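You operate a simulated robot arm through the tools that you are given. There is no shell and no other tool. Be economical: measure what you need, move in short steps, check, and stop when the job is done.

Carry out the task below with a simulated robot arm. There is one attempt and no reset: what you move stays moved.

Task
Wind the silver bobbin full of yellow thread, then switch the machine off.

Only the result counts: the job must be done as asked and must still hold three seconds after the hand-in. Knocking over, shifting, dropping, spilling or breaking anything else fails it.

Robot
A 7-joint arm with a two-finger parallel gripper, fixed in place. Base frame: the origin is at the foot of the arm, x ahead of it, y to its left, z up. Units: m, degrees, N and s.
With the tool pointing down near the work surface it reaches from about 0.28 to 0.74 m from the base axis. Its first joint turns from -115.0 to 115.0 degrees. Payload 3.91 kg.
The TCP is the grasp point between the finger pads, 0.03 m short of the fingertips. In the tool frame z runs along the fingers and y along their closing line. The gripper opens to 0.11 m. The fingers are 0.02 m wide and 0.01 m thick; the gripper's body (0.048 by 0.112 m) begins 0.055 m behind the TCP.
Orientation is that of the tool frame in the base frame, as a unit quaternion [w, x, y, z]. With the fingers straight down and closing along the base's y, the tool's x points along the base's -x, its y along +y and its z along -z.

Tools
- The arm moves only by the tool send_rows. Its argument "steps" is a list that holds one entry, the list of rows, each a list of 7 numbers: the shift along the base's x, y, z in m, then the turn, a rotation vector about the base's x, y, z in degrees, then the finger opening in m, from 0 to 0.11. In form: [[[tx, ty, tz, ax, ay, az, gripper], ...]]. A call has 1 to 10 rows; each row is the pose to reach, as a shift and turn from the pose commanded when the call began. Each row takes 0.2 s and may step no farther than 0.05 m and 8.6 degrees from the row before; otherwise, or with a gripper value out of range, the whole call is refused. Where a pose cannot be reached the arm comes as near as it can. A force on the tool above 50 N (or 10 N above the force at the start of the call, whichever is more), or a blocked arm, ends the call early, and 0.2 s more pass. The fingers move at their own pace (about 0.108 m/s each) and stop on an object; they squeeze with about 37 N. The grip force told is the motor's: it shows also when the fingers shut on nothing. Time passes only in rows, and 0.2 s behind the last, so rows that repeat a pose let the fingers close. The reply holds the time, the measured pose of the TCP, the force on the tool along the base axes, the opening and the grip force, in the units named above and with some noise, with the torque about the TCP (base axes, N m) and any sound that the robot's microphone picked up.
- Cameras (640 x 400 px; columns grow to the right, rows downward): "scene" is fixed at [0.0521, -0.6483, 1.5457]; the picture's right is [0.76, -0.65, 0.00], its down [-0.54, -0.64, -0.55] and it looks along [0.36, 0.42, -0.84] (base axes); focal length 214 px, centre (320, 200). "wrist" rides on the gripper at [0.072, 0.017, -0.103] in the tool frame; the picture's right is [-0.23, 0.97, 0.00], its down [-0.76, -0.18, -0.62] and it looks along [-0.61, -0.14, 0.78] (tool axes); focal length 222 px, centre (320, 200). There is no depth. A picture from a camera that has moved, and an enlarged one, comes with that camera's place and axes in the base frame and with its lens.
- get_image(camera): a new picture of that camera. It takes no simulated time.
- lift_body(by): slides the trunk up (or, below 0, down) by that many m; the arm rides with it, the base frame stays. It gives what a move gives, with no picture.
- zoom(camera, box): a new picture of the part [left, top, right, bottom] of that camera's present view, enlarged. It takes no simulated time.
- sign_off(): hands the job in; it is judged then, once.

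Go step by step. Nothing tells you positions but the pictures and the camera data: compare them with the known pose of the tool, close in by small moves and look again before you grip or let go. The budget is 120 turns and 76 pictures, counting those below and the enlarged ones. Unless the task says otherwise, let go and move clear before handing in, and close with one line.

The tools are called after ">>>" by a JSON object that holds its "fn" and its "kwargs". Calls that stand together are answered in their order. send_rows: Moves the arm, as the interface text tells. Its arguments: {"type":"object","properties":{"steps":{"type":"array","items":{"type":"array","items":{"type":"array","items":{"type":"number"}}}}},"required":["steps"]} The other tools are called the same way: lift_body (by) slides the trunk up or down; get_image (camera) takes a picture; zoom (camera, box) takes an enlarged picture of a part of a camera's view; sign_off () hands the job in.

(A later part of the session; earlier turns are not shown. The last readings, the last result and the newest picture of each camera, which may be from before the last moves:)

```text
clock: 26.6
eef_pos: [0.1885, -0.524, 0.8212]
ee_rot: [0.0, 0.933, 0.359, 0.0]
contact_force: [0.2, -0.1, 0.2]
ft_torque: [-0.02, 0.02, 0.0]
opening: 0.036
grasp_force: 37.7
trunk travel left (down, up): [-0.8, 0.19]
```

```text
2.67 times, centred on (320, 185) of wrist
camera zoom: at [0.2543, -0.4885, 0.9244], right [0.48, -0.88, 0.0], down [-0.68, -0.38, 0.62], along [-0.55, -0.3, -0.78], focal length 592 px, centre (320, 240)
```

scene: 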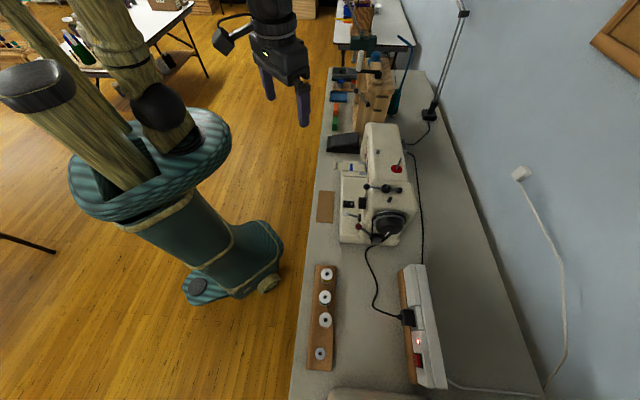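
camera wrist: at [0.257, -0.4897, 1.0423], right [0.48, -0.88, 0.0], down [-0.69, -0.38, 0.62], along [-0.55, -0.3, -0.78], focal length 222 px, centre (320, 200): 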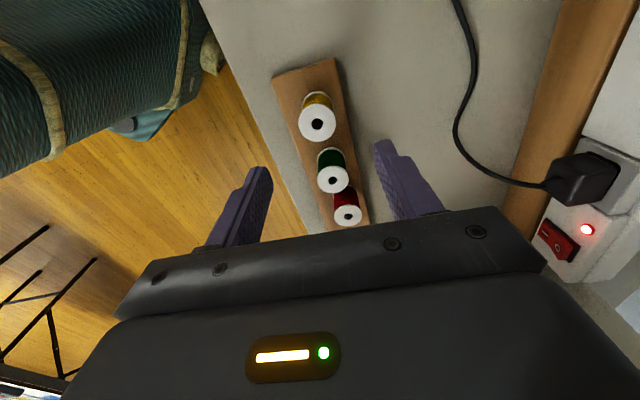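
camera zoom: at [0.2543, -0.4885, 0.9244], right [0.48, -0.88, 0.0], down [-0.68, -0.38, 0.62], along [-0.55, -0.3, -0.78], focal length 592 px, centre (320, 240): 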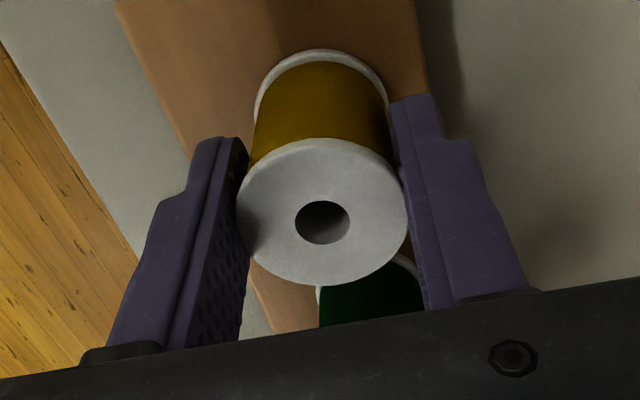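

The spool is held at 0.036 m. I'll lift it and carry it high to above the spool pin.

>>> {"fn": "send_rows", "kwargs": {"steps": [[[0, 0, 0.02, 0, 0, 0, 0.028], [0, 0, 0.06, 0, 0, 0, 0.028], [0, 0, 0.11, 0, 0, 0, 0.028], [0, 0, 0.16, 0, 0, 0, 0.028], [0, 0, 0.21, 0, 0, 0, 0.028], [0, 0, 0.26, 0, 0, 0, 0.028], [0, 0, 0.31, 0, 0, 0, 0.028], [0.01, 0, 0.355, 0, 0, 0, 0.028], [0.05, 0.01, 0.36, 0, 0, 0, 0.028], [0.09, 0.02, 0.36, 0, 0, 0, 0.028]]]}}

>>> {"fn": "send_rows", "kwargs": {"steps": [[[0.04, 0.006, 0, 0, 0, 0, 0.028], [0.08, 0.012, 0, 0, 0, 0, 0.028], [0.12, 0.02, 0, 0, 0, 0, 0.028], [0.16, 0.028, 0, 0, 0, 0, 0.028], [0.2, 0.036, 0, 0, 0, 0, 0.028], [0.235, 0.038, 0, 0, 0, 0, 0.028], [0.235, 0.038, 0, 0, 0, 0, 0.028]]]}}

>>> {"fn": "zoom", "kwargs": {"camera": "wrist", "box": [260, 60, 400, 220]}}

>>> {"fn": "zoom", "kwargs": {"camera": "scene", "box": [370, 120, 430, 180]}}

```text
clock: 28.8
eef_pos: [0.2785, -0.504, 1.1832]
ee_rot: [-0.001, 0.933, 0.359, 0.0]
contact_force: [0.2, -0.4, 0.5]
ft_torque: [0.02, 0.01, -0.03]
opening: 0.0361
grasp_force: 36.9
trunk travel left (down, up): [-0.8, 0.19]
```

```text
clock: 30.4
eef_pos: [0.5154, -0.4666, 1.1839]
ee_rot: [0.0, 0.934, 0.358, 0.0]
contact_force: [-0.7, -0.2, 0.2]
ft_torque: [0.05, -0.04, 0.0]
opening: 0.0359
grasp_force: 36.8
trunk travel left (down, up): [-0.8, 0.19]
```

```text
2.50 times, centred on (330, 140) of wrist
camera zoom: at [0.5805, -0.4302, 1.2866], right [0.48, -0.88, 0.0], down [-0.69, -0.38, 0.62], along [-0.55, -0.3, -0.78], focal length 555 px, centre (295, 350)
```

zoom: 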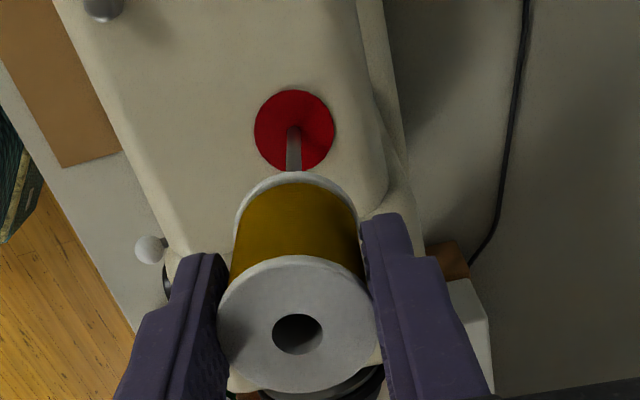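

```text
6.67 times, centred on (400, 150) of scene
camera zoom: at [0.0521, -0.6483, 1.5457], right [0.76, -0.65, 0.0], down [-0.54, -0.64, -0.55], along [0.36, 0.42, -0.84], focal length 1430 px, centre (-213, 533)
```

zoom: 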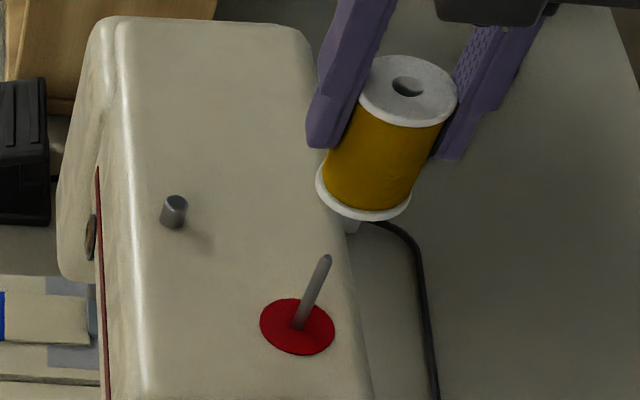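

By triangulation the pin is at (0.5165,-0.4644), tip 1.092, base 1.047. The spool centre is at (0.514,-0.4667) with its bottom 47 mm under the TCP. I'll correct and lower to just above the tip.

>>> {"fn": "send_rows", "kwargs": {"steps": [[[0.0025, 0.0023, 0, 0, 0, 0, 0.028], [0.0025, 0.0023, -0.02, 0, 0, 0, 0.028], [0.0025, 0.0023, -0.035, 0, 0, 0, 0.028], [0.0025, 0.0023, -0.04, 0, 0, 0, 0.028]]]}}

>>> {"fn": "zoom", "kwargs": {"camera": "wrist", "box": [260, 60, 400, 220]}}

>>> {"fn": "zoom", "kwargs": {"camera": "scene", "box": [370, 120, 430, 180]}}

```text
clock: 31.4
eef_pos: [0.5184, -0.4626, 1.142]
ee_rot: [0.0, 0.933, 0.359, 0.0]
contact_force: [0.8, -0.2, 0.1]
ft_torque: [-0.02, 0.0, -0.03]
opening: 0.0358
grasp_force: 37.1
trunk travel left (down, up): [-0.8, 0.19]
```

```text
2.50 times, centred on (330, 140) of wrist
camera zoom: at [0.5833, -0.4275, 1.2442], right [0.48, -0.88, 0.0], down [-0.68, -0.38, 0.62], along [-0.55, -0.3, -0.78], focal length 555 px, centre (295, 350)
```

zoom: 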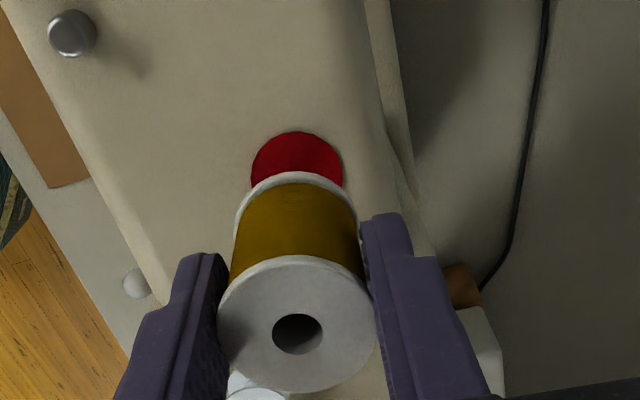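

```text
6.67 times, centred on (400, 150) of scene
camera zoom: at [0.0521, -0.6483, 1.5457], right [0.76, -0.65, 0.0], down [-0.54, -0.64, -0.55], along [0.36, 0.42, -0.84], focal length 1430 px, centre (-213, 533)
```

zoom: 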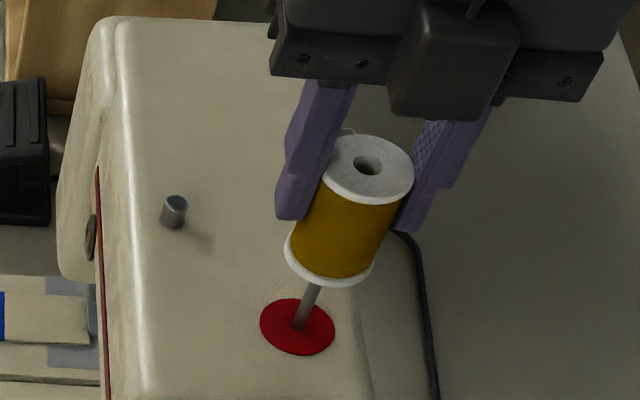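

Both views line up, with the tip at the centre of the spool's bottom. I'll lower it onto the pin.

>>> {"fn": "send_rows", "kwargs": {"steps": [[[0, 0, -0.006, 0, 0, 0, 0.028], [0, 0, -0.012, 0, 0, 0, 0.028], [0, 0, -0.018, 0, 0, 0, 0.028], [0, 0, -0.024, 0, 0, 0, 0.028], [0, 0, -0.03, 0, 0, 0, 0.028], [0, 0, -0.036, 0, 0, 0, 0.028], [0, 0, -0.041, 0, 0, 0, 0.028], [0, 0, -0.045, 0, 0, 0, 0.028]]]}}

>>> {"fn": "zoom", "kwargs": {"camera": "scene", "box": [370, 120, 430, 180]}}

```text
clock: 33.2
eef_pos: [0.5163, -0.4631, 1.097]
ee_rot: [0.0, 0.934, 0.359, -0.001]
contact_force: [0.6, -0.6, 1.6]
ft_torque: [0.0, 0.03, -0.03]
opening: 0.0359
grasp_force: 36.9
trunk travel left (down, up): [-0.8, 0.19]
```

```text
6.67 times, centred on (400, 150) of scene
camera zoom: at [0.0521, -0.6483, 1.5457], right [0.76, -0.65, 0.0], down [-0.54, -0.64, -0.55], along [0.36, 0.42, -0.84], focal length 1430 px, centre (-213, 533)
```

zoom: 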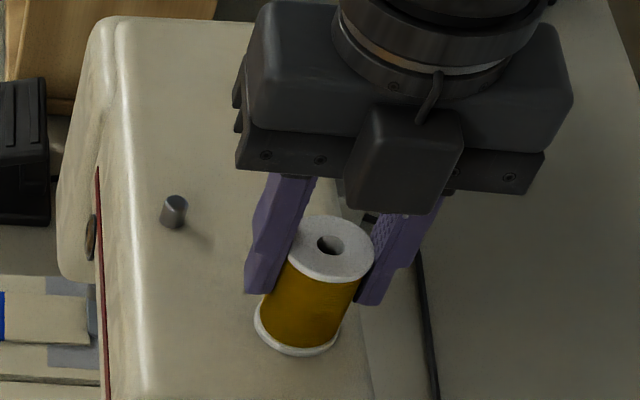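

The spool is essentially down on the felt. I'll lower 2 mm more, release and rise.

>>> {"fn": "send_rows", "kwargs": {"steps": [[[0, 0, -0.002, 0, 0, 0, 0.028], [0, 0, -0.002, 0, 0, 0, 0.045], [0, 0, -0.002, 0, 0, 0, 0.06], [0, 0, 0.03, 0, 0, 0, 0.06], [0, 0, 0.08, 0, 0, 0, 0.06], [-0.01, 0.02, 0.12, 0, 0, 0, 0.06]]]}}

>>> {"fn": "zoom", "kwargs": {"camera": "scene", "box": [340, 130, 430, 220]}}

```text
clock: 34.6
eef_pos: [0.5035, -0.4415, 1.2146]
ee_rot: [0.001, 0.934, 0.358, 0.0]
contact_force: [0.6, 0.0, -0.2]
ft_torque: [-0.04, 0.0, -0.01]
opening: 0.0596
grasp_force: 0.0
trunk travel left (down, up): [-0.8, 0.19]
```

```text
4.44 times, centred on (385, 175) of scene
camera zoom: at [0.0521, -0.6483, 1.5457], right [0.76, -0.65, 0.0], down [-0.54, -0.64, -0.55], along [0.36, 0.42, -0.84], focal length 953 px, centre (31, 311)
```

zoom: 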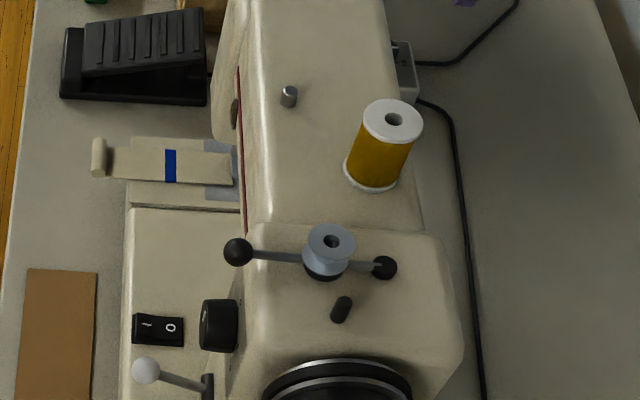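

Both items are placed. Let me check the rocker's present state and the lever close up.

>>> {"fn": "zoom", "kwargs": {"camera": "scene", "box": [350, 195, 380, 215]}}

>>> {"fn": "zoom", "kwargs": {"camera": "wrist", "box": [180, 60, 400, 240]}}

```text
16.00 times, centred on (365, 205) of scene
camera zoom: at [0.0521, -0.6483, 1.5457], right [0.76, -0.65, 0.0], down [-0.54, -0.64, -0.55], along [0.36, 0.42, -0.84], focal length 3432 px, centre (-400, 120)
```

zoom: 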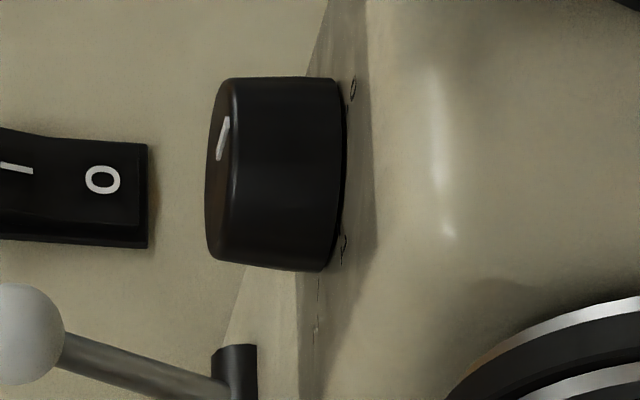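

```text
2.22 times, centred on (290, 150) of wrist
camera zoom: at [0.5695, -0.4048, 1.318], right [0.48, -0.88, 0.0], down [-0.69, -0.38, 0.62], along [-0.55, -0.3, -0.78], focal length 494 px, centre (387, 311)
```

zoom: 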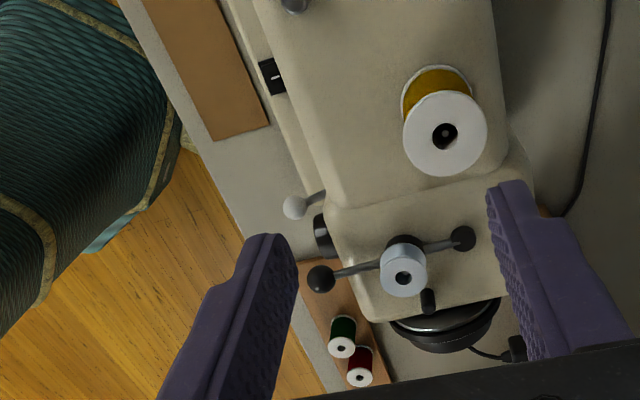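

>>> {"fn": "zoom", "kwargs": {"camera": "scene", "box": [343, 196, 365, 212]}}

```text
16.00 times, centred on (354, 204) of scene
camera zoom: at [0.0521, -0.6483, 1.5457], right [0.76, -0.65, 0.0], down [-0.54, -0.64, -0.55], along [0.36, 0.42, -0.84], focal length 3432 px, centre (-224, 136)
```

zoom: 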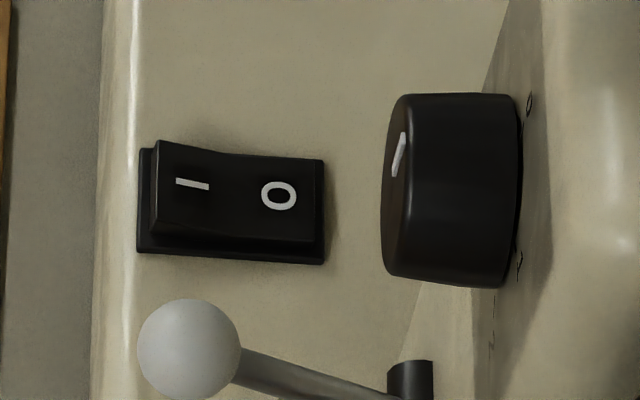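

The rocker's "I" end is raised, so the machine is off now. The winder's ball knob is at (0.389,-0.455,1.059) and the stop post is on the handwheel side. I'll bring closed fingers to the far side of the ball, ready to push it toward the post.

>>> {"fn": "send_rows", "kwargs": {"steps": [[[-0.03, 0.003, 0, 0, 0, 0, 0.03], [-0.06, 0.006, 0, 0, 0, 0, 0.0], [-0.092, 0.008, 0, 0, 0, 0, 0.0], [-0.092, 0.008, -0.045, 0, 0, 0, 0.0], [-0.092, 0.008, -0.09, 0, 0, 0, 0.0], [-0.092, 0.008, -0.115, 0, 0, 0, 0.0], [-0.092, 0.008, -0.132, 0, 0, 0, 0.0]]]}}

>>> {"fn": "zoom", "kwargs": {"camera": "scene", "box": [350, 150, 420, 220]}}

```text
clock: 36.2
eef_pos: [0.4139, -0.4361, 1.0868]
ee_rot: [0.0, 0.934, 0.358, 0.0]
contact_force: [0.0, -0.5, 0.6]
ft_torque: [0.0, 0.02, 0.0]
opening: 0.0001
grasp_force: 37.7
trunk travel left (down, up): [-0.8, 0.19]
```

```text
5.71 times, centred on (385, 185) of scene
camera zoom: at [0.0521, -0.6483, 1.5457], right [0.76, -0.65, 0.0], down [-0.54, -0.64, -0.55], along [0.36, 0.42, -0.84], focal length 1226 px, centre (-51, 286)
```

zoom: 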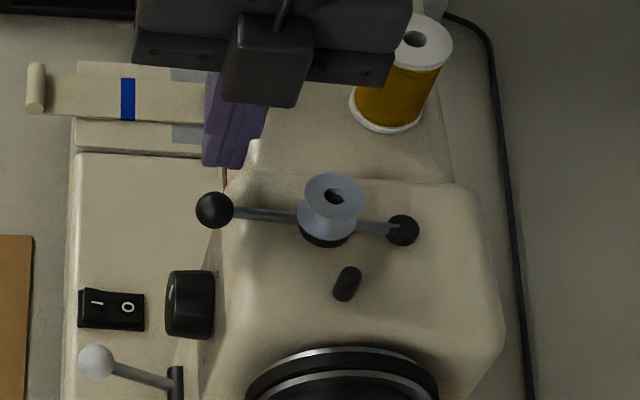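

The fingers are beside the ball. I'll push it along toward the post in small steps.

>>> {"fn": "send_rows", "kwargs": {"steps": [[[0, 0, -0.003, 0, 0, 0, 0], [-0.007, -0.007, -0.003, 0, 0, 0, 0], [-0.011, -0.011, -0.003, 0, 0, 0, 0], [-0.015, -0.015, -0.003, 0, 0, 0, 0], [-0.019, -0.018, -0.003, 0, 0, 0, 0], [-0.023, -0.022, -0.003, 0, 0, 0, 0]]]}}

>>> {"fn": "zoom", "kwargs": {"camera": "scene", "box": [350, 150, 420, 220]}}

```text
clock: 37.6
eef_pos: [0.3898, -0.4571, 1.0827]
ee_rot: [0.001, 0.933, 0.359, -0.001]
contact_force: [0.7, -0.4, 0.0]
ft_torque: [0.02, 0.0, -0.02]
opening: 0.0
grasp_force: 36.8
trunk travel left (down, up): [-0.8, 0.19]
```

```text
5.71 times, centred on (385, 185) of scene
camera zoom: at [0.0521, -0.6483, 1.5457], right [0.76, -0.65, 0.0], down [-0.54, -0.64, -0.55], along [0.36, 0.42, -0.84], focal length 1226 px, centre (-51, 286)
```

zoom: 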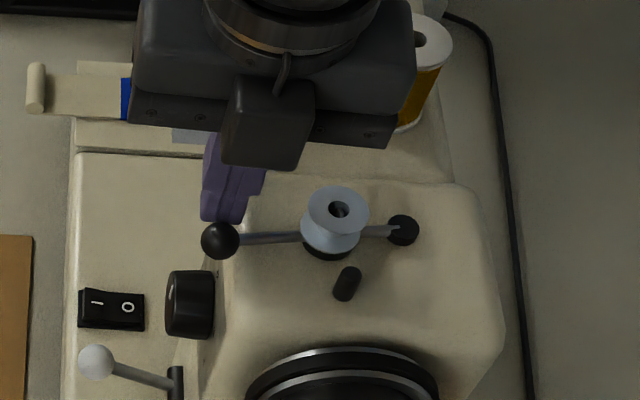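

The lever swings freely. I'll keep pushing.

>>> {"fn": "send_rows", "kwargs": {"steps": [[[-0.004, -0.004, 0, 0, 0, 0, 0], [-0.008, -0.008, 0, 0, 0, 0, 0], [-0.011, -0.012, 0, 0, 0, 0, 0], [-0.014, -0.016, 0, 0, 0, 0, 0]]]}}

>>> {"fn": "zoom", "kwargs": {"camera": "scene", "box": [350, 150, 420, 220]}}

```text
clock: 38.6
eef_pos: [0.3789, -0.4708, 1.0819]
ee_rot: [-0.001, 0.933, 0.359, 0.001]
contact_force: [6.9, 8.1, 0.7]
ft_torque: [0.22, -0.17, 0.03]
opening: 0.0
grasp_force: 37.5
trunk travel left (down, up): [-0.8, 0.19]
```

```text
5.71 times, centred on (385, 185) of scene
camera zoom: at [0.0521, -0.6483, 1.5457], right [0.76, -0.65, 0.0], down [-0.54, -0.64, -0.55], along [0.36, 0.42, -0.84], focal length 1226 px, centre (-51, 286)
```

zoom: 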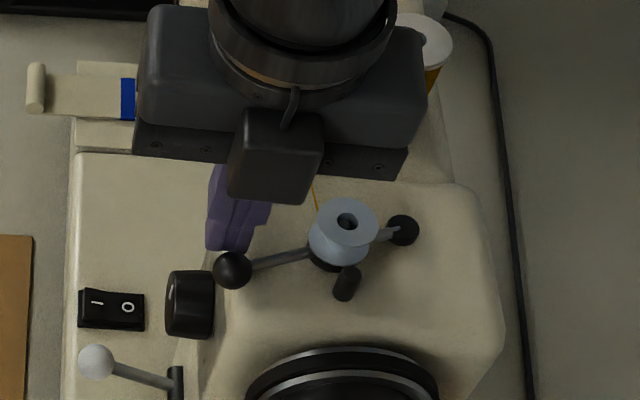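

A yellow thread line has appeared to the bobbin and the lever is at its stop. I'll back off and check that it stays.

>>> {"fn": "send_rows", "kwargs": {"steps": [[[0.015, 0.015, 0, 0, 0, 0, 0], [0.02, 0.02, 0.04, 0, 0, 0, 0], [0.02, 0.03, 0.09, 0, 0, 0, 0], [0.02, 0.05, 0.12, 0, 0, 0, 0], [0.02, 0.08, 0.12, 0, 0, 0, 0]]]}}

>>> {"fn": "zoom", "kwargs": {"camera": "scene", "box": [350, 140, 420, 220]}}

```text
refused: row 3 steps farther than a row can; nothing moved
```

```text
5.00 times, centred on (385, 180) of scene
camera zoom: at [0.0521, -0.6483, 1.5457], right [0.76, -0.65, 0.0], down [-0.54, -0.64, -0.55], along [0.36, 0.42, -0.84], focal length 1072 px, centre (-5, 300)
```

zoom: 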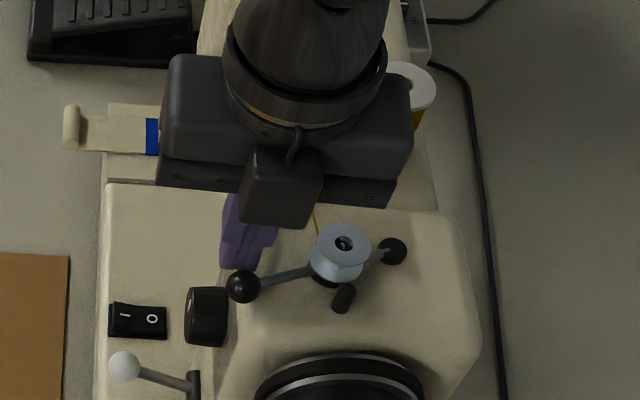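

One row stepped too far, so nothing moved. I'll retry, retreating and moving above the rocker with a slight tilt.

>>> {"fn": "send_rows", "kwargs": {"steps": [[[0.015, 0.015, 0, 0, 0, 0, 0], [0.02, 0.02, 0.04, 0, 0, 0, 0], [0.022, 0.03, 0.08, 0, 0, 0, 0], [0.027, 0.06, 0.1, -4, -4, 0, 0], [0.032, 0.09, 0.1, -8, -7.6, 0, 0], [0.037, 0.109, 0.1, -11.5, -11, 0, 0]]]}}

>>> {"fn": "zoom", "kwargs": {"camera": "scene", "box": [330, 130, 430, 230]}}

>>> {"fn": "get_image", "kwargs": {"camera": "wrist"}}

```text
clock: 40.0
eef_pos: [0.415, -0.3627, 1.1839]
ee_rot: [0.128, 0.925, 0.354, 0.054]
contact_force: [0.6, -0.3, 0.1]
ft_torque: [0.03, 0.0, 0.01]
opening: 0.0001
grasp_force: 37.4
trunk travel left (down, up): [-0.8, 0.19]
```

```text
4.00 times, centred on (380, 180) of scene
camera zoom: at [0.0521, -0.6483, 1.5457], right [0.76, -0.65, 0.0], down [-0.54, -0.64, -0.55], along [0.36, 0.42, -0.84], focal length 858 px, centre (80, 280)
```

zoom: 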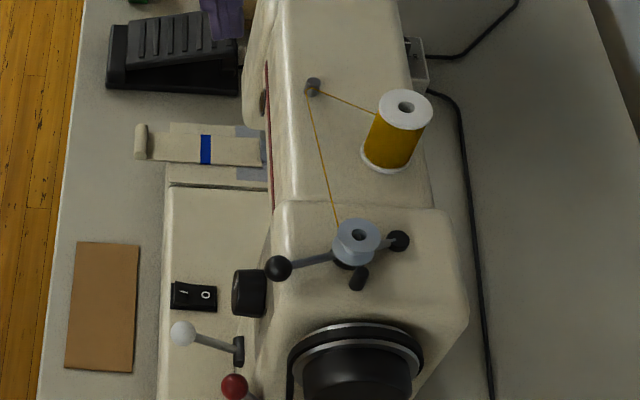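

```text
20 pictures are left
camera wrist: at [0.4593, -0.3059, 1.2873], right [0.46, -0.85, 0.27], down [-0.8, -0.26, 0.54], along [-0.39, -0.46, -0.8], focal length 222 px, centre (320, 200)
```

wrist: 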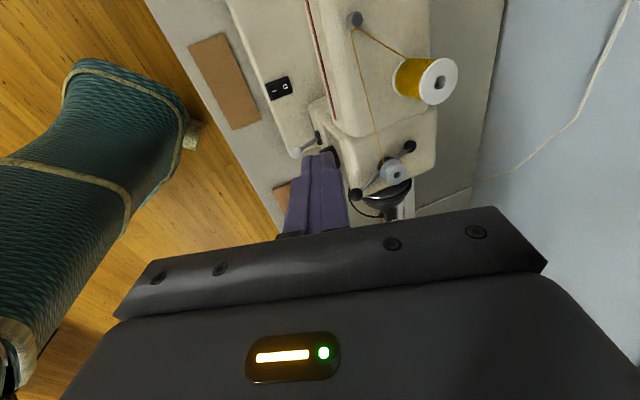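

The thread now runs from spool to guide to bobbin, and the lever is latched. I'll descend over the rocker's "I" end and check before pressing.

>>> {"fn": "send_rows", "kwargs": {"steps": [[[0, 0, -0.05, 0, 0, 0, 0], [0, 0, -0.1, 0, 0, 0, 0], [0, 0, -0.15, 0, 0, 0, 0], [0, 0, -0.2, 0, 0, 0, 0], [0, 0, -0.25, 0, 0, 0, 0], [0, 0, -0.28, 0, 0, 0, 0]]]}}

>>> {"fn": "zoom", "kwargs": {"camera": "wrist", "box": [220, 60, 420, 220]}}

>>> {"fn": "zoom", "kwargs": {"camera": "scene", "box": [330, 160, 390, 230]}}

```text
clock: 41.4
eef_pos: [0.4148, -0.3638, 0.9013]
ee_rot: [0.128, 0.925, 0.354, 0.055]
contact_force: [0.6, 0.0, 0.0]
ft_torque: [0.01, -0.01, 0.0]
opening: 0.0
grasp_force: 37.0
trunk travel left (down, up): [-0.8, 0.19]
```

```text
2.50 times, centred on (320, 140) of wrist
camera zoom: at [0.4601, -0.3073, 1.0054], right [0.46, -0.85, 0.27], down [-0.8, -0.26, 0.54], along [-0.39, -0.46, -0.8], focal length 555 px, centre (320, 350)
```

zoom: 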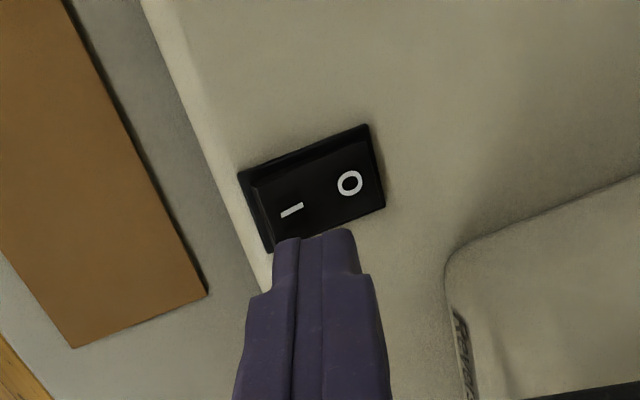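

```text
5.71 times, centred on (360, 195) of scene
camera zoom: at [0.0521, -0.6483, 1.5457], right [0.76, -0.65, 0.0], down [-0.54, -0.64, -0.55], along [0.36, 0.42, -0.84], focal length 1226 px, centre (91, 229)
```

zoom: 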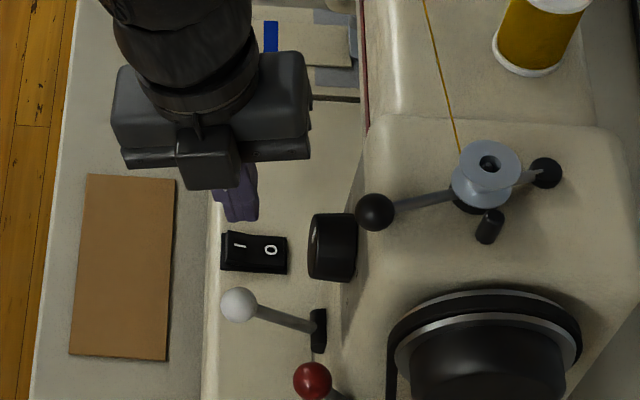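

The rocker's "I" is at (0.4237,-0.3678). I'll shift slightly so the low edge of the fingertip lands on it and press down gently.

>>> {"fn": "send_rows", "kwargs": {"steps": [[[0.0063, -0.0022, 0, 0, 0, 0, 0], [0.0063, -0.0022, -0.018, 0, 0, 0, 0], [0.0063, -0.0022, -0.022, 0, 0, 0, 0], [0.0063, -0.0022, -0.026, 0, 0, 0, 0], [0.0063, -0.0022, -0.029, 0, 0, 0, 0]]]}}

```text
clock: 42.6
eef_pos: [0.4201, -0.3667, 0.8729]
ee_rot: [0.128, 0.925, 0.354, 0.054]
contact_force: [-0.4, 0.2, 0.7]
ft_torque: [-0.04, 0.0, 0.01]
opening: 0.0
grasp_force: 36.3
trunk travel left (down, up): [-0.8, 0.19]
```

No contact yet, so I'll continue down in small steps.

>>> {"fn": "send_rows", "kwargs": {"steps": [[[0, 0, -0.003, 0, 0, 0, 0], [0, 0, -0.006, 0, 0, 0, 0], [0, 0, -0.009, 0, 0, 0, 0]]]}}

>>> {"fn": "zoom", "kwargs": {"camera": "scene", "box": [340, 180, 390, 230]}}

```text
clock: 43.4
eef_pos: [0.4205, -0.367, 0.8641]
ee_rot: [0.128, 0.925, 0.354, 0.053]
contact_force: [1.1, -0.6, 0.1]
ft_torque: [0.02, 0.0, 0.01]
opening: 0.0
grasp_force: 37.2
trunk travel left (down, up): [-0.8, 0.19]
```

```text
8.00 times, centred on (365, 205) of scene
camera zoom: at [0.0521, -0.6483, 1.5457], right [0.76, -0.65, 0.0], down [-0.54, -0.64, -0.55], along [0.36, 0.42, -0.84], focal length 1716 px, centre (-40, 160)
```

zoom: 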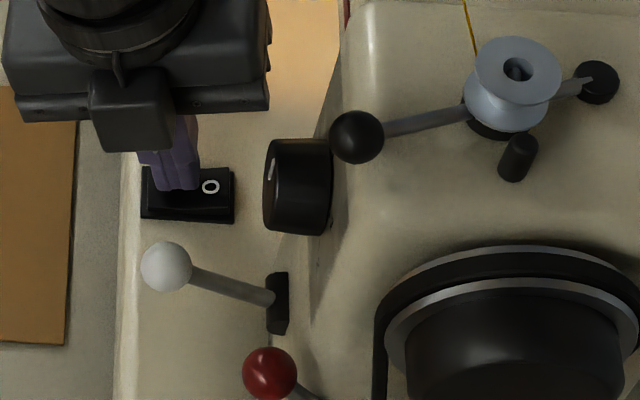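

The bed lamp looks lit, so the switch seems to be on now. I'll lift off and see whether the winder turns.

>>> {"fn": "send_rows", "kwargs": {"steps": [[[0, 0, 0.02, 0, 0, 0, 0], [0, 0, 0.06, 0, 0, 0, 0], [0, 0, 0.1, 0, 0, 0, 0], [-0.01, 0.01, 0.14, 0, 0, 0, 0]]]}}

>>> {"fn": "get_image", "kwargs": {"camera": "scene"}}

>>> {"fn": "zoom", "kwargs": {"camera": "scene", "box": [340, 110, 430, 220]}}

```text
clock: 44.4
eef_pos: [0.4104, -0.3562, 1.0038]
ee_rot: [0.128, 0.925, 0.354, 0.055]
contact_force: [-0.7, 0.5, -0.8]
ft_torque: [-0.02, 0.0, 0.0]
opening: 0.0
grasp_force: 37.3
trunk travel left (down, up): [-0.8, 0.19]
```

```text
16 pictures are left
```

scene: 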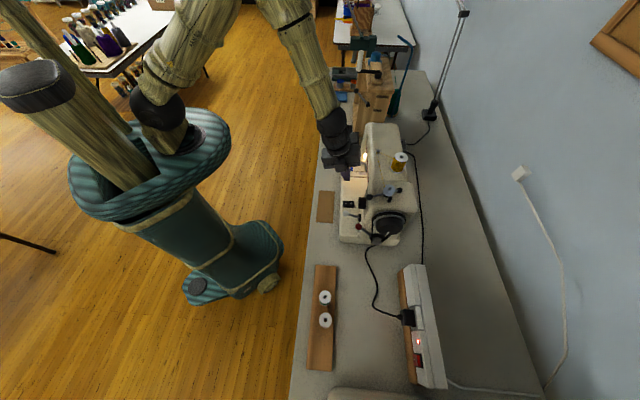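

```text
3.64 times, centred on (385, 165) of scene
camera zoom: at [0.0521, -0.6483, 1.5457], right [0.76, -0.65, 0.0], down [-0.54, -0.64, -0.55], along [0.36, 0.42, -0.84], focal length 780 px, centre (84, 327)
```

zoom: 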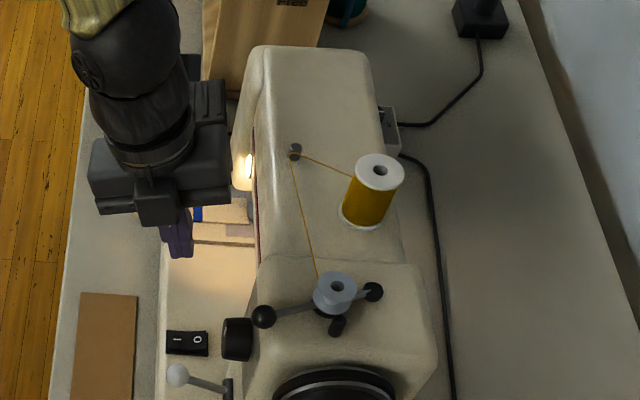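

The lamp is on but nothing turns, so the foot pedal probably must be pressed. I'll move above the pedal at about (0.70,-0.07) to look.

>>> {"fn": "send_rows", "kwargs": {"steps": [[[0.0, 0.02, 0.04, 3, 3, 0, 0], [0.033, 0.05, 0.06, 6, 5.5, 0, 0], [0.066, 0.08, 0.06, 9, 8.5, 0, 0], [0.099, 0.11, 0.06, 11.5, 11, 0, 0], [0.132, 0.14, 0.06, 11.5, 11, 0, 0], [0.165, 0.17, 0.06, 11.5, 11, 0, 0], [0.198, 0.2, 0.06, 11.5, 11, 0, 0], [0.231, 0.23, 0.06, 11.5, 11, 0, 0], [0.264, 0.26, 0.06, 11.5, 11, 0, 0], [0.28, 0.271, 0.04, 11.5, 11, 0, 0]]]}}

>>> {"fn": "get_image", "kwargs": {"camera": "wrist"}}

```text
clock: 46.6
eef_pos: [0.6919, -0.0845, 1.0445]
ee_rot: [0.0, 0.934, 0.358, 0.0]
contact_force: [0.4, -0.6, 0.3]
ft_torque: [0.03, 0.02, 0.01]
opening: 0.0
grasp_force: 37.3
trunk travel left (down, up): [-0.8, 0.19]
```

```text
14 pictures are left
camera wrist: at [0.7581, -0.0495, 1.1462], right [0.48, -0.88, 0.0], down [-0.68, -0.38, 0.62], along [-0.55, -0.3, -0.78], focal length 222 px, centre (320, 200)
```

wrist: 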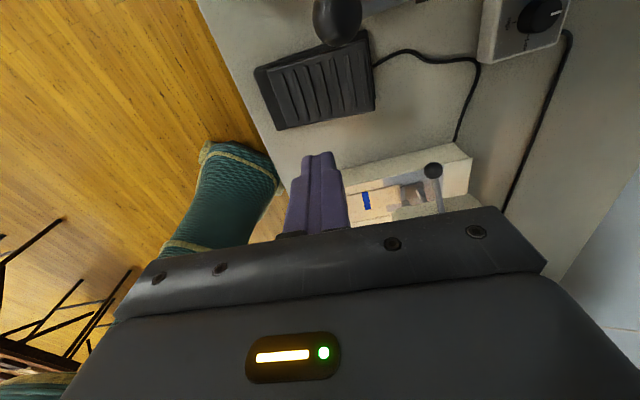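

>>> {"fn": "zoom", "kwargs": {"camera": "wrist", "box": [240, 0, 580, 200]}}

>>> {"fn": "zoom", "kwargs": {"camera": "scene", "box": [325, 60, 435, 160]}}

```text
1.88 times, centred on (410, 100) of wrist
camera zoom: at [0.7581, -0.0495, 1.1462], right [0.48, -0.88, 0.0], down [-0.68, -0.38, 0.62], along [-0.55, -0.3, -0.78], focal length 418 px, centre (151, 388)
```

zoom: 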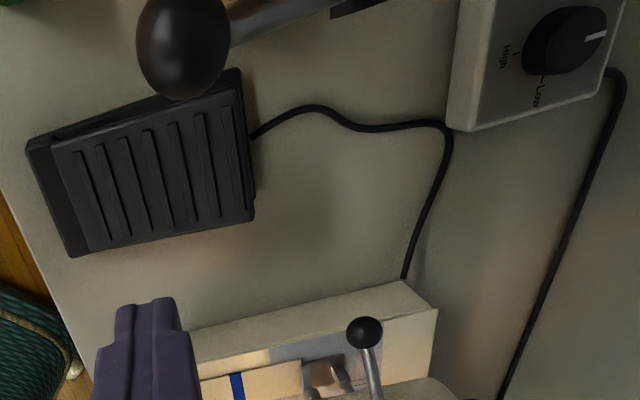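

```text
4.00 times, centred on (380, 110) of scene
camera zoom: at [0.0521, -0.6483, 1.5457], right [0.76, -0.65, 0.0], down [-0.54, -0.64, -0.55], along [0.36, 0.42, -0.84], focal length 858 px, centre (80, 560)
```

zoom: 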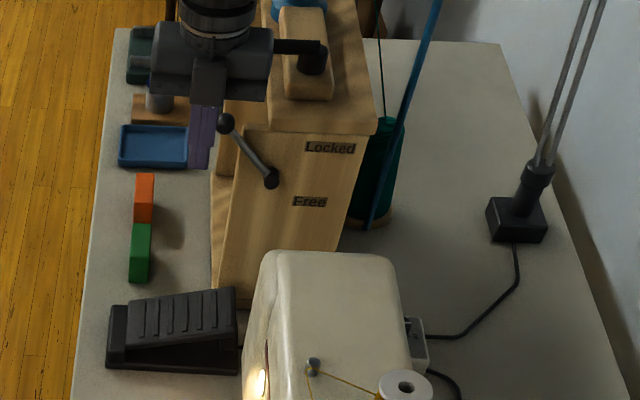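

The pedal's pad centre is about (0.70,-0.077). A "Locked/Free" lever ball sits at (0.762,-0.056,1.027), close to the camera, and I must not touch it. I'll back off and turn the tool so the camera is on the robot side.

>>> {"fn": "send_rows", "kwargs": {"steps": [[[-0.02, -0.01, 0.03, 0, 0, 0, 0], [-0.05, -0.02, 0.06, 0, 0, 8.5, 0], [-0.08, -0.03, 0.06, 0, 0, 17, 0], [-0.09, -0.03, 0.06, 0, 0, 25.5, 0], [-0.09, -0.03, 0.06, 0, 0, 34, 0], [-0.09, -0.03, 0.06, 0, 0, 42.5, 0], [-0.09, -0.03, 0.06, 0, 0, 51, 0], [-0.09, -0.03, 0.06, 0, 0, 59.5, 0], [-0.09, -0.03, 0.06, 0, 0, 68, 0], [-0.09, -0.03, 0.06, 0, 0, 76.5, 0]]]}}

>>> {"fn": "send_rows", "kwargs": {"steps": [[[0, 0, 0, 0, 0, 8, 0], [0, 0, 0, 0, 0, 16, 0]]]}}

>>> {"fn": "send_rows", "kwargs": {"steps": [[[0.015, 0.01, 0, -4, -4, 0, 0], [0.03, 0.02, -0.02, -8, -7.6, 0, 0], [0.045, 0.025, -0.05, -11.5, -11, 0, 0], [0.06, 0.03, -0.09, -11.5, -11, 0, 0]]]}}

>>> {"fn": "get_image", "kwargs": {"camera": "wrist"}}

```text
clock: 48.8
eef_pos: [0.6007, -0.1155, 1.1042]
ee_rot: [0.0, 0.51, 0.86, 0.0]
contact_force: [-0.4, -0.1, 0.2]
ft_torque: [0.04, 0.01, 0.01]
opening: 0.0001
grasp_force: 37.0
trunk travel left (down, up): [-0.8, 0.19]
```

```text
clock: 49.4
eef_pos: [0.6006, -0.1153, 1.1037]
ee_rot: [0.0, 0.386, 0.922, 0.0]
contact_force: [-0.3, -0.2, 0.0]
ft_torque: [0.03, 0.01, -0.01]
opening: 0.0
grasp_force: 36.9
trunk travel left (down, up): [-0.8, 0.19]
```

```text
clock: 50.4
eef_pos: [0.6628, -0.0843, 1.0121]
ee_rot: [0.126, 0.383, 0.913, -0.057]
contact_force: [0.1, 0.2, 0.2]
ft_torque: [0.0, 0.0, 0.03]
opening: 0.0
grasp_force: 37.0
trunk travel left (down, up): [-0.8, 0.19]
```

```text
11 pictures are left
camera wrist: at [0.6068, -0.0029, 1.0911], right [0.85, 0.53, 0.06], down [0.27, -0.52, 0.81], along [0.46, -0.67, -0.59], focal length 222 px, centre (320, 200)
```

wrist: 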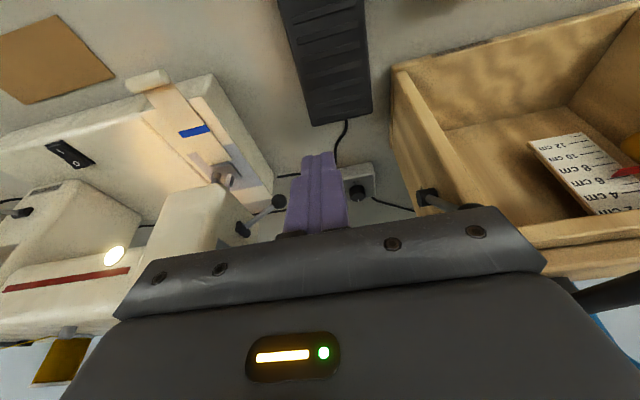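

The pedal is between the machine and a wooden box, and its high end is toward the wall. I'll approach its wall-side half with the tool leaning toward the robot and away from the box.

>>> {"fn": "send_rows", "kwargs": {"steps": [[[0.0, -0.01, 0, 3.4, -3.6, 0, 0], [0.01, -0.02, -0.01, 6.9, -7.2, 0, 0], [0.025, -0.033, -0.03, 6.9, -7.2, 0, 0], [0.036, -0.033, -0.07, 6.9, -7.2, 0, 0], [0.036, -0.033, -0.11, 6.9, -7.2, 0, 0]]]}}

>>> {"fn": "get_image", "kwargs": {"camera": "wrist"}}

>>> {"fn": "zoom", "kwargs": {"camera": "scene", "box": [325, 70, 415, 170]}}

```text
clock: 51.6
eef_pos: [0.6973, -0.1176, 0.9039]
ee_rot: [0.161, 0.392, 0.905, 0.025]
contact_force: [0.0, -0.5, 0.5]
ft_torque: [-0.03, -0.03, 0.03]
opening: 0.0
grasp_force: 36.8
trunk travel left (down, up): [-0.8, 0.19]
```

```text
10 pictures are left
camera wrist: at [0.6315, -0.0453, 0.9847], right [0.83, 0.51, 0.23], down [0.17, -0.62, 0.77], along [0.53, -0.6, -0.6], focal length 222 px, centre (320, 200)
```

wrist: 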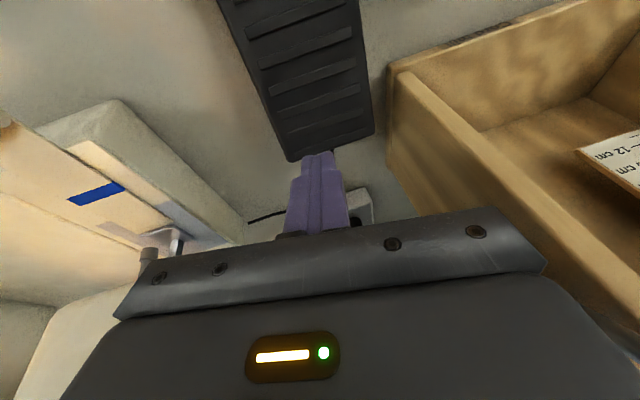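

```text
4.00 times, centred on (370, 120) of scene
camera zoom: at [0.0521, -0.6483, 1.5457], right [0.76, -0.65, 0.0], down [-0.54, -0.64, -0.55], along [0.36, 0.42, -0.84], focal length 858 px, centre (120, 520)
```

zoom: 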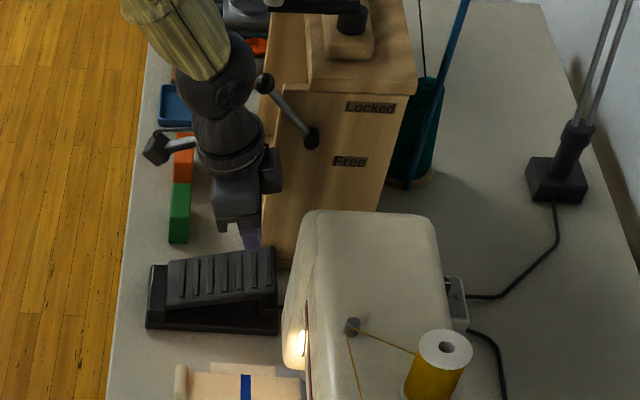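

The fingertip is above the pedal's wall-side quarter and clear of the box. I'll press down slowly and listen.

>>> {"fn": "send_rows", "kwargs": {"steps": [[[0, 0, -0.02, 0, 0, 0, 0], [0, 0, -0.035, 0, 0, 0, 0], [0, 0, -0.043, 0, 0, 0, 0], [0, 0, -0.049, 0, 0, 0, 0], [0, 0, -0.055, 0, 0, 0, 0]]]}}

```text
clock: 52.8
eef_pos: [0.6974, -0.118, 0.8497]
ee_rot: [0.163, 0.393, 0.905, 0.024]
contact_force: [1.5, -1.9, 3.8]
ft_torque: [-0.09, -0.06, 0.01]
opening: 0.0
grasp_force: 37.2
trunk travel left (down, up): [-0.8, 0.19]
```

Contact has begun at 3.8 N. I'll press a bit further.

>>> {"fn": "send_rows", "kwargs": {"steps": [[[0, 0, -0.004, 0, 0, 0, 0], [0, 0, -0.008, 0, 0, 0, 0], [0, 0, -0.012, 0, 0, 0, 0], [0, 0, -0.012, 0, 0, 0, 0]]]}}

```text
clock: 53.8
eef_pos: [0.6973, -0.1176, 0.837]
ee_rot: [0.162, 0.393, 0.905, 0.024]
contact_force: [4.5, -1.1, 6.6]
ft_torque: [-0.02, -0.09, -0.01]
opening: 0.0001
grasp_force: 36.8
trunk travel left (down, up): [-0.8, 0.19]
heard: click
```

A click was heard. I'll hold here and check whether the bobbin is filling.

>>> {"fn": "send_rows", "kwargs": {"steps": [[[0, 0, 0, 0, 0, 0, 0], [0, 0, 0, 0, 0, 0, 0], [0, 0, 0, 0, 0, 0, 0], [0, 0, 0, 0, 0, 0, 0], [0, 0, 0, 0, 0, 0, 0]]]}}

>>> {"fn": "zoom", "kwargs": {"camera": "scene", "box": [360, 140, 430, 240]}}

```text
clock: 55.0
eef_pos: [0.6966, -0.1191, 0.8373]
ee_rot: [0.161, 0.392, 0.905, 0.024]
contact_force: [-0.2, 0.1, 5.6]
ft_torque: [0.0, -0.01, 0.02]
opening: 0.0001
grasp_force: 36.9
trunk travel left (down, up): [-0.8, 0.19]
```

```text
4.00 times, centred on (395, 190) of scene
camera zoom: at [0.0521, -0.6483, 1.5457], right [0.76, -0.65, 0.0], down [-0.54, -0.64, -0.55], along [0.36, 0.42, -0.84], focal length 858 px, centre (20, 240)
```

zoom: 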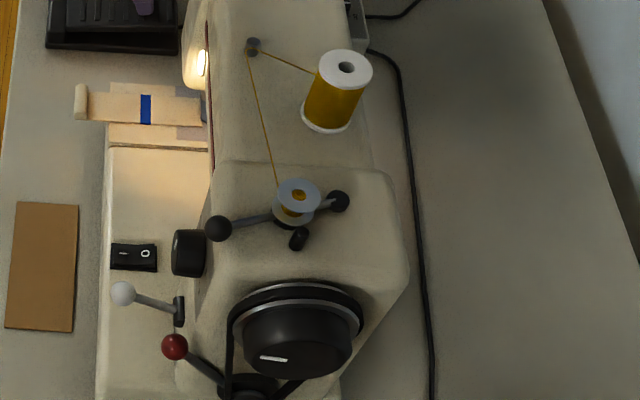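

It's winding: yellow is building on the bobbin. I'll keep holding.

>>> {"fn": "send_rows", "kwargs": {"steps": [[[0, 0, 0, 0, 0, 0, 0], [0, 0, 0, 0, 0, 0, 0], [0, 0, 0, 0, 0, 0, 0], [0, 0, 0, 0, 0, 0, 0], [0, 0, 0, 0, 0, 0, 0], [0, 0, 0, 0, 0, 0, 0], [0, 0, 0, 0, 0, 0, 0], [0, 0, 0, 0, 0, 0, 0], [0, 0, 0, 0, 0, 0, 0], [0, 0, 0, 0, 0, 0, 0]]]}}

>>> {"fn": "send_rows", "kwargs": {"steps": [[[0, 0, 0, 0, 0, 0, 0], [0, 0, 0, 0, 0, 0, 0], [0, 0, 0, 0, 0, 0, 0], [0, 0, 0, 0, 0, 0, 0], [0, 0, 0, 0, 0, 0, 0], [0, 0, 0, 0, 0, 0, 0], [0, 0, 0, 0, 0, 0, 0], [0, 0, 0, 0, 0, 0, 0], [0, 0, 0, 0, 0, 0, 0], [0, 0, 0, 0, 0, 0, 0]]]}}

>>> {"fn": "zoom", "kwargs": {"camera": "scene", "box": [370, 160, 420, 210]}}

```text
clock: 57.2
eef_pos: [0.6966, -0.1182, 0.8376]
ee_rot: [0.16, 0.392, 0.905, 0.024]
contact_force: [-0.3, -0.1, 5.2]
ft_torque: [0.02, 0.05, -0.01]
opening: 0.0
grasp_force: 37.4
trunk travel left (down, up): [-0.8, 0.19]
```

```text
clock: 59.4
eef_pos: [0.6964, -0.1181, 0.8368]
ee_rot: [0.161, 0.393, 0.905, 0.024]
contact_force: [-0.2, 0.8, 5.5]
ft_torque: [-0.01, 0.0, -0.03]
opening: 0.0001
grasp_force: 37.0
trunk travel left (down, up): [-0.8, 0.19]
```

```text
8.00 times, centred on (395, 185) of scene
camera zoom: at [0.0521, -0.6483, 1.5457], right [0.76, -0.65, 0.0], down [-0.54, -0.64, -0.55], along [0.36, 0.42, -0.84], focal length 1716 px, centre (-280, 320)
```

zoom: 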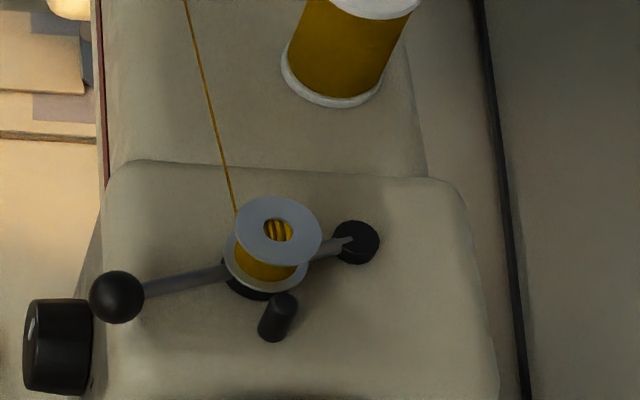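

About two-thirds full by the look. I'll keep holding and listen.

>>> {"fn": "send_rows", "kwargs": {"steps": [[[0, 0, 0, 0, 0, 0, 0], [0, 0, 0, 0, 0, 0, 0], [0, 0, 0, 0, 0, 0, 0], [0, 0, 0, 0, 0, 0, 0], [0, 0, 0, 0, 0, 0, 0], [0, 0, 0, 0, 0, 0, 0], [0, 0, 0, 0, 0, 0, 0], [0, 0, 0, 0, 0, 0, 0], [0, 0, 0, 0, 0, 0, 0], [0, 0, 0, 0, 0, 0, 0]]]}}

>>> {"fn": "send_rows", "kwargs": {"steps": [[[0, 0, 0, 0, 0, 0, 0], [0, 0, 0, 0, 0, 0, 0], [0, 0, 0, 0, 0, 0, 0], [0, 0, 0, 0, 0, 0, 0], [0, 0, 0, 0, 0, 0, 0], [0, 0, 0, 0, 0, 0, 0], [0, 0, 0, 0, 0, 0, 0], [0, 0, 0, 0, 0, 0, 0], [0, 0, 0, 0, 0, 0, 0], [0, 0, 0, 0, 0, 0, 0]]]}}

>>> {"fn": "zoom", "kwargs": {"camera": "scene", "box": [370, 160, 420, 210]}}

```text
clock: 61.6
eef_pos: [0.6966, -0.1173, 0.8378]
ee_rot: [0.16, 0.393, 0.905, 0.025]
contact_force: [-0.7, 0.8, 5.9]
ft_torque: [0.01, 0.04, -0.03]
opening: 0.0
grasp_force: 36.7
trunk travel left (down, up): [-0.8, 0.19]
```

```text
clock: 63.8
eef_pos: [0.6971, -0.119, 0.8364]
ee_rot: [0.161, 0.392, 0.905, 0.024]
contact_force: [-0.2, 0.2, 5.8]
ft_torque: [-0.01, 0.04, 0.0]
opening: 0.0001
grasp_force: 36.8
trunk travel left (down, up): [-0.8, 0.19]
```

```text
8.00 times, centred on (395, 185) of scene
camera zoom: at [0.0521, -0.6483, 1.5457], right [0.76, -0.65, 0.0], down [-0.54, -0.64, -0.55], along [0.36, 0.42, -0.84], focal length 1716 px, centre (-280, 320)
```

zoom: 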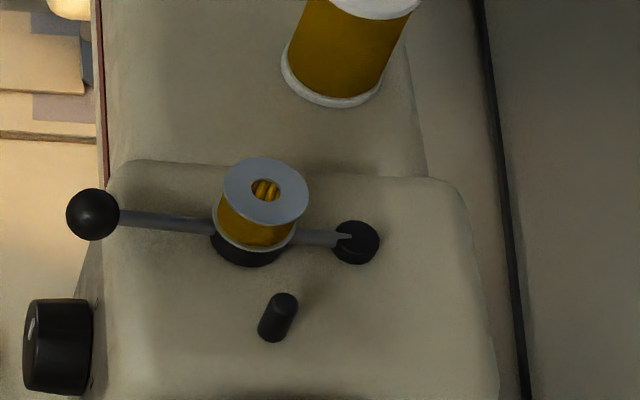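

The bobbin is full, and the lever sprang back by itself. I'll release the pedal and travel back to the rocker to press "O".

>>> {"fn": "send_rows", "kwargs": {"steps": [[[0, 0, 0.02, 0, 0, 0, 0], [0, 0, 0.06, 0, 0, 0, 0], [-0.01, 0.01, 0.1, 0, 0, 0, 0], [-0.02, 0.015, 0.14, -3.4, 3.6, 0, 0], [-0.03, 0.015, 0.18, -6.9, 7.2, 0, 0], [-0.06, -0.015, 0.2, -6.9, 7.2, 0, 0], [-0.09, -0.045, 0.2, -6.9, 7.2, 0, 0], [-0.125, -0.08, 0.2, -6.9, 7.2, 0, 0], [-0.16, -0.115, 0.2, -6.9, 7.2, 0, 0]]]}}

>>> {"fn": "send_rows", "kwargs": {"steps": [[[-0.035, -0.034, 0, 0, 0, 0, 0], [-0.07, -0.068, 0, 0, 0, 0, 0], [-0.1, -0.1, 0, 0, 0, 0, 0], [-0.126, -0.122, 0, 0, 0, 0, 0], [-0.12, -0.128, -0.04, 0, 0, 0, 0], [-0.11, -0.138, -0.08, 0, 0, 0, 0], [-0.0995, -0.1502, -0.12, 0, 0, 0, 0], [-0.0995, -0.1502, -0.135, 0, 0, 0, 0]]]}}

>>> {"fn": "zoom", "kwargs": {"camera": "wrist", "box": [220, 40, 420, 220]}}

```text
clock: 65.8
eef_pos: [0.5378, -0.2347, 1.0389]
ee_rot: [0.127, 0.383, 0.913, -0.054]
contact_force: [0.3, -0.3, 0.7]
ft_torque: [0.0, 0.01, 0.01]
opening: 0.0
grasp_force: 36.8
trunk travel left (down, up): [-0.8, 0.19]
```

```text
clock: 67.6
eef_pos: [0.4369, -0.3856, 0.9006]
ee_rot: [0.127, 0.383, 0.913, -0.055]
contact_force: [0.1, 0.3, -0.7]
ft_torque: [-0.01, -0.02, -0.01]
opening: 0.0
grasp_force: 37.1
trunk travel left (down, up): [-0.8, 0.19]
```

```text
2.22 times, centred on (320, 130) of wrist
camera zoom: at [0.3814, -0.3043, 0.9785], right [0.85, 0.53, 0.06], down [0.27, -0.52, 0.81], along [0.46, -0.67, -0.58], focal length 494 px, centre (320, 356)
```

zoom: 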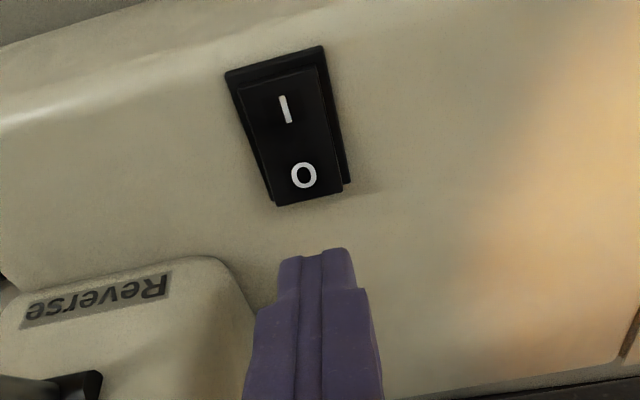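

"O" is at about (0.4326,-0.381). I'll shift 5 mm back toward it and press down.

>>> {"fn": "send_rows", "kwargs": {"steps": [[[-0.0035, 0.0036, 0, 0, 0, 0, 0], [-0.0035, 0.0036, -0.018, 0, 0, 0, 0], [-0.0035, 0.0036, -0.024, 0, 0, 0, 0], [-0.0035, 0.0036, -0.03, 0, 0, 0, 0], [-0.0035, 0.0036, -0.035, 0, 0, 0, 0], [-0.0035, 0.0036, -0.038, 0, 0, 0, 0]]]}}

>>> {"fn": "zoom", "kwargs": {"camera": "scene", "box": [335, 150, 415, 230]}}

```text
clock: 69.0
eef_pos: [0.4339, -0.3808, 0.8643]
ee_rot: [0.128, 0.383, 0.913, -0.056]
contact_force: [-1.8, 1.6, 11.5]
ft_torque: [0.04, 0.02, -0.03]
opening: 0.0
grasp_force: 36.4
trunk travel left (down, up): [-0.8, 0.19]
```

```text
5.00 times, centred on (375, 190) of scene
camera zoom: at [0.0521, -0.6483, 1.5457], right [0.76, -0.65, 0.0], down [-0.54, -0.64, -0.55], along [0.36, 0.42, -0.84], focal length 1072 px, centre (45, 250)
```

zoom: 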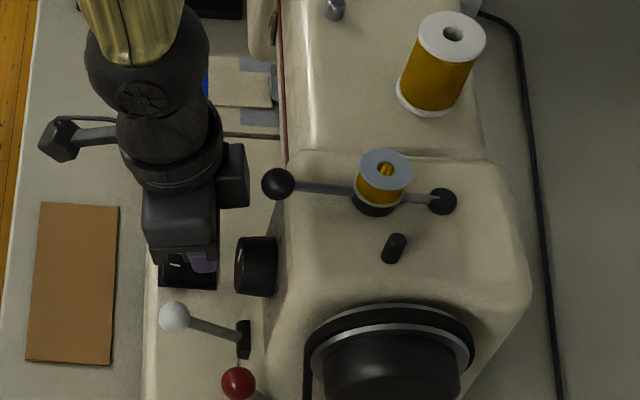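

The lamp glow is gone, so the machine is off. I'll lift clear and verify everything.

>>> {"fn": "send_rows", "kwargs": {"steps": [[[0, 0, 0.02, 0, 0, 0, 0], [-0.005, 0.005, 0.06, 0, 0, 0, 0], [-0.02, 0.02, 0.1, 0, 0, 0, 0], [-0.05, 0.05, 0.12, 0, 0, 0, 0], [-0.08, 0.08, 0.13, 0, 0, 0, 0], [-0.11, 0.11, 0.15, 0, 0, 0, 0], [-0.14, 0.14, 0.18, 0, 0, 0, 0]]]}}

>>> {"fn": "zoom", "kwargs": {"camera": "scene", "box": [335, 110, 435, 230]}}

>>> {"fn": "get_image", "kwargs": {"camera": "scene"}}

```text
refused: row 7 steps farther than a row can; nothing moved
```

```text
3.33 times, centred on (385, 170) of scene
camera zoom: at [0.0521, -0.6483, 1.5457], right [0.76, -0.65, 0.0], down [-0.54, -0.64, -0.55], along [0.36, 0.42, -0.84], focal length 715 px, centre (103, 300)
```

zoom: 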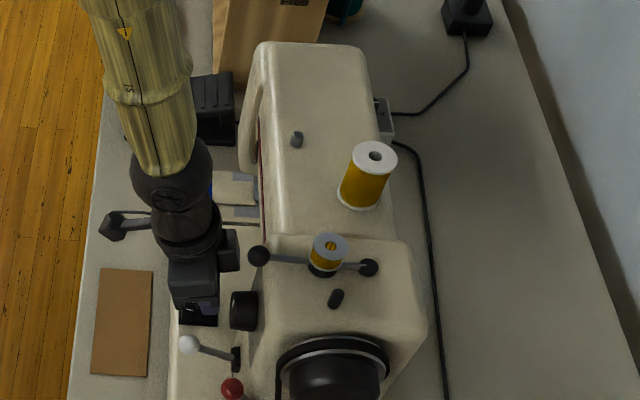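

```text
2 pictures are left
```

scene: 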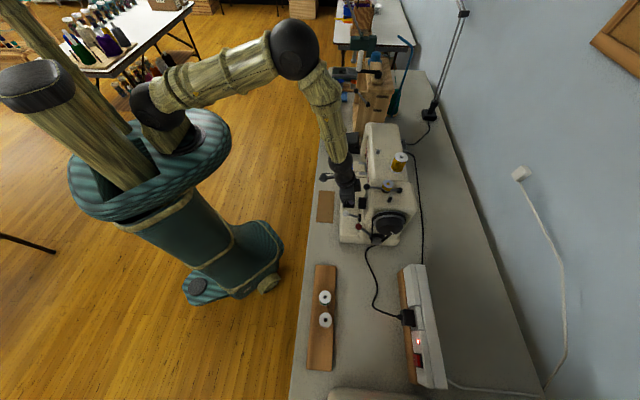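

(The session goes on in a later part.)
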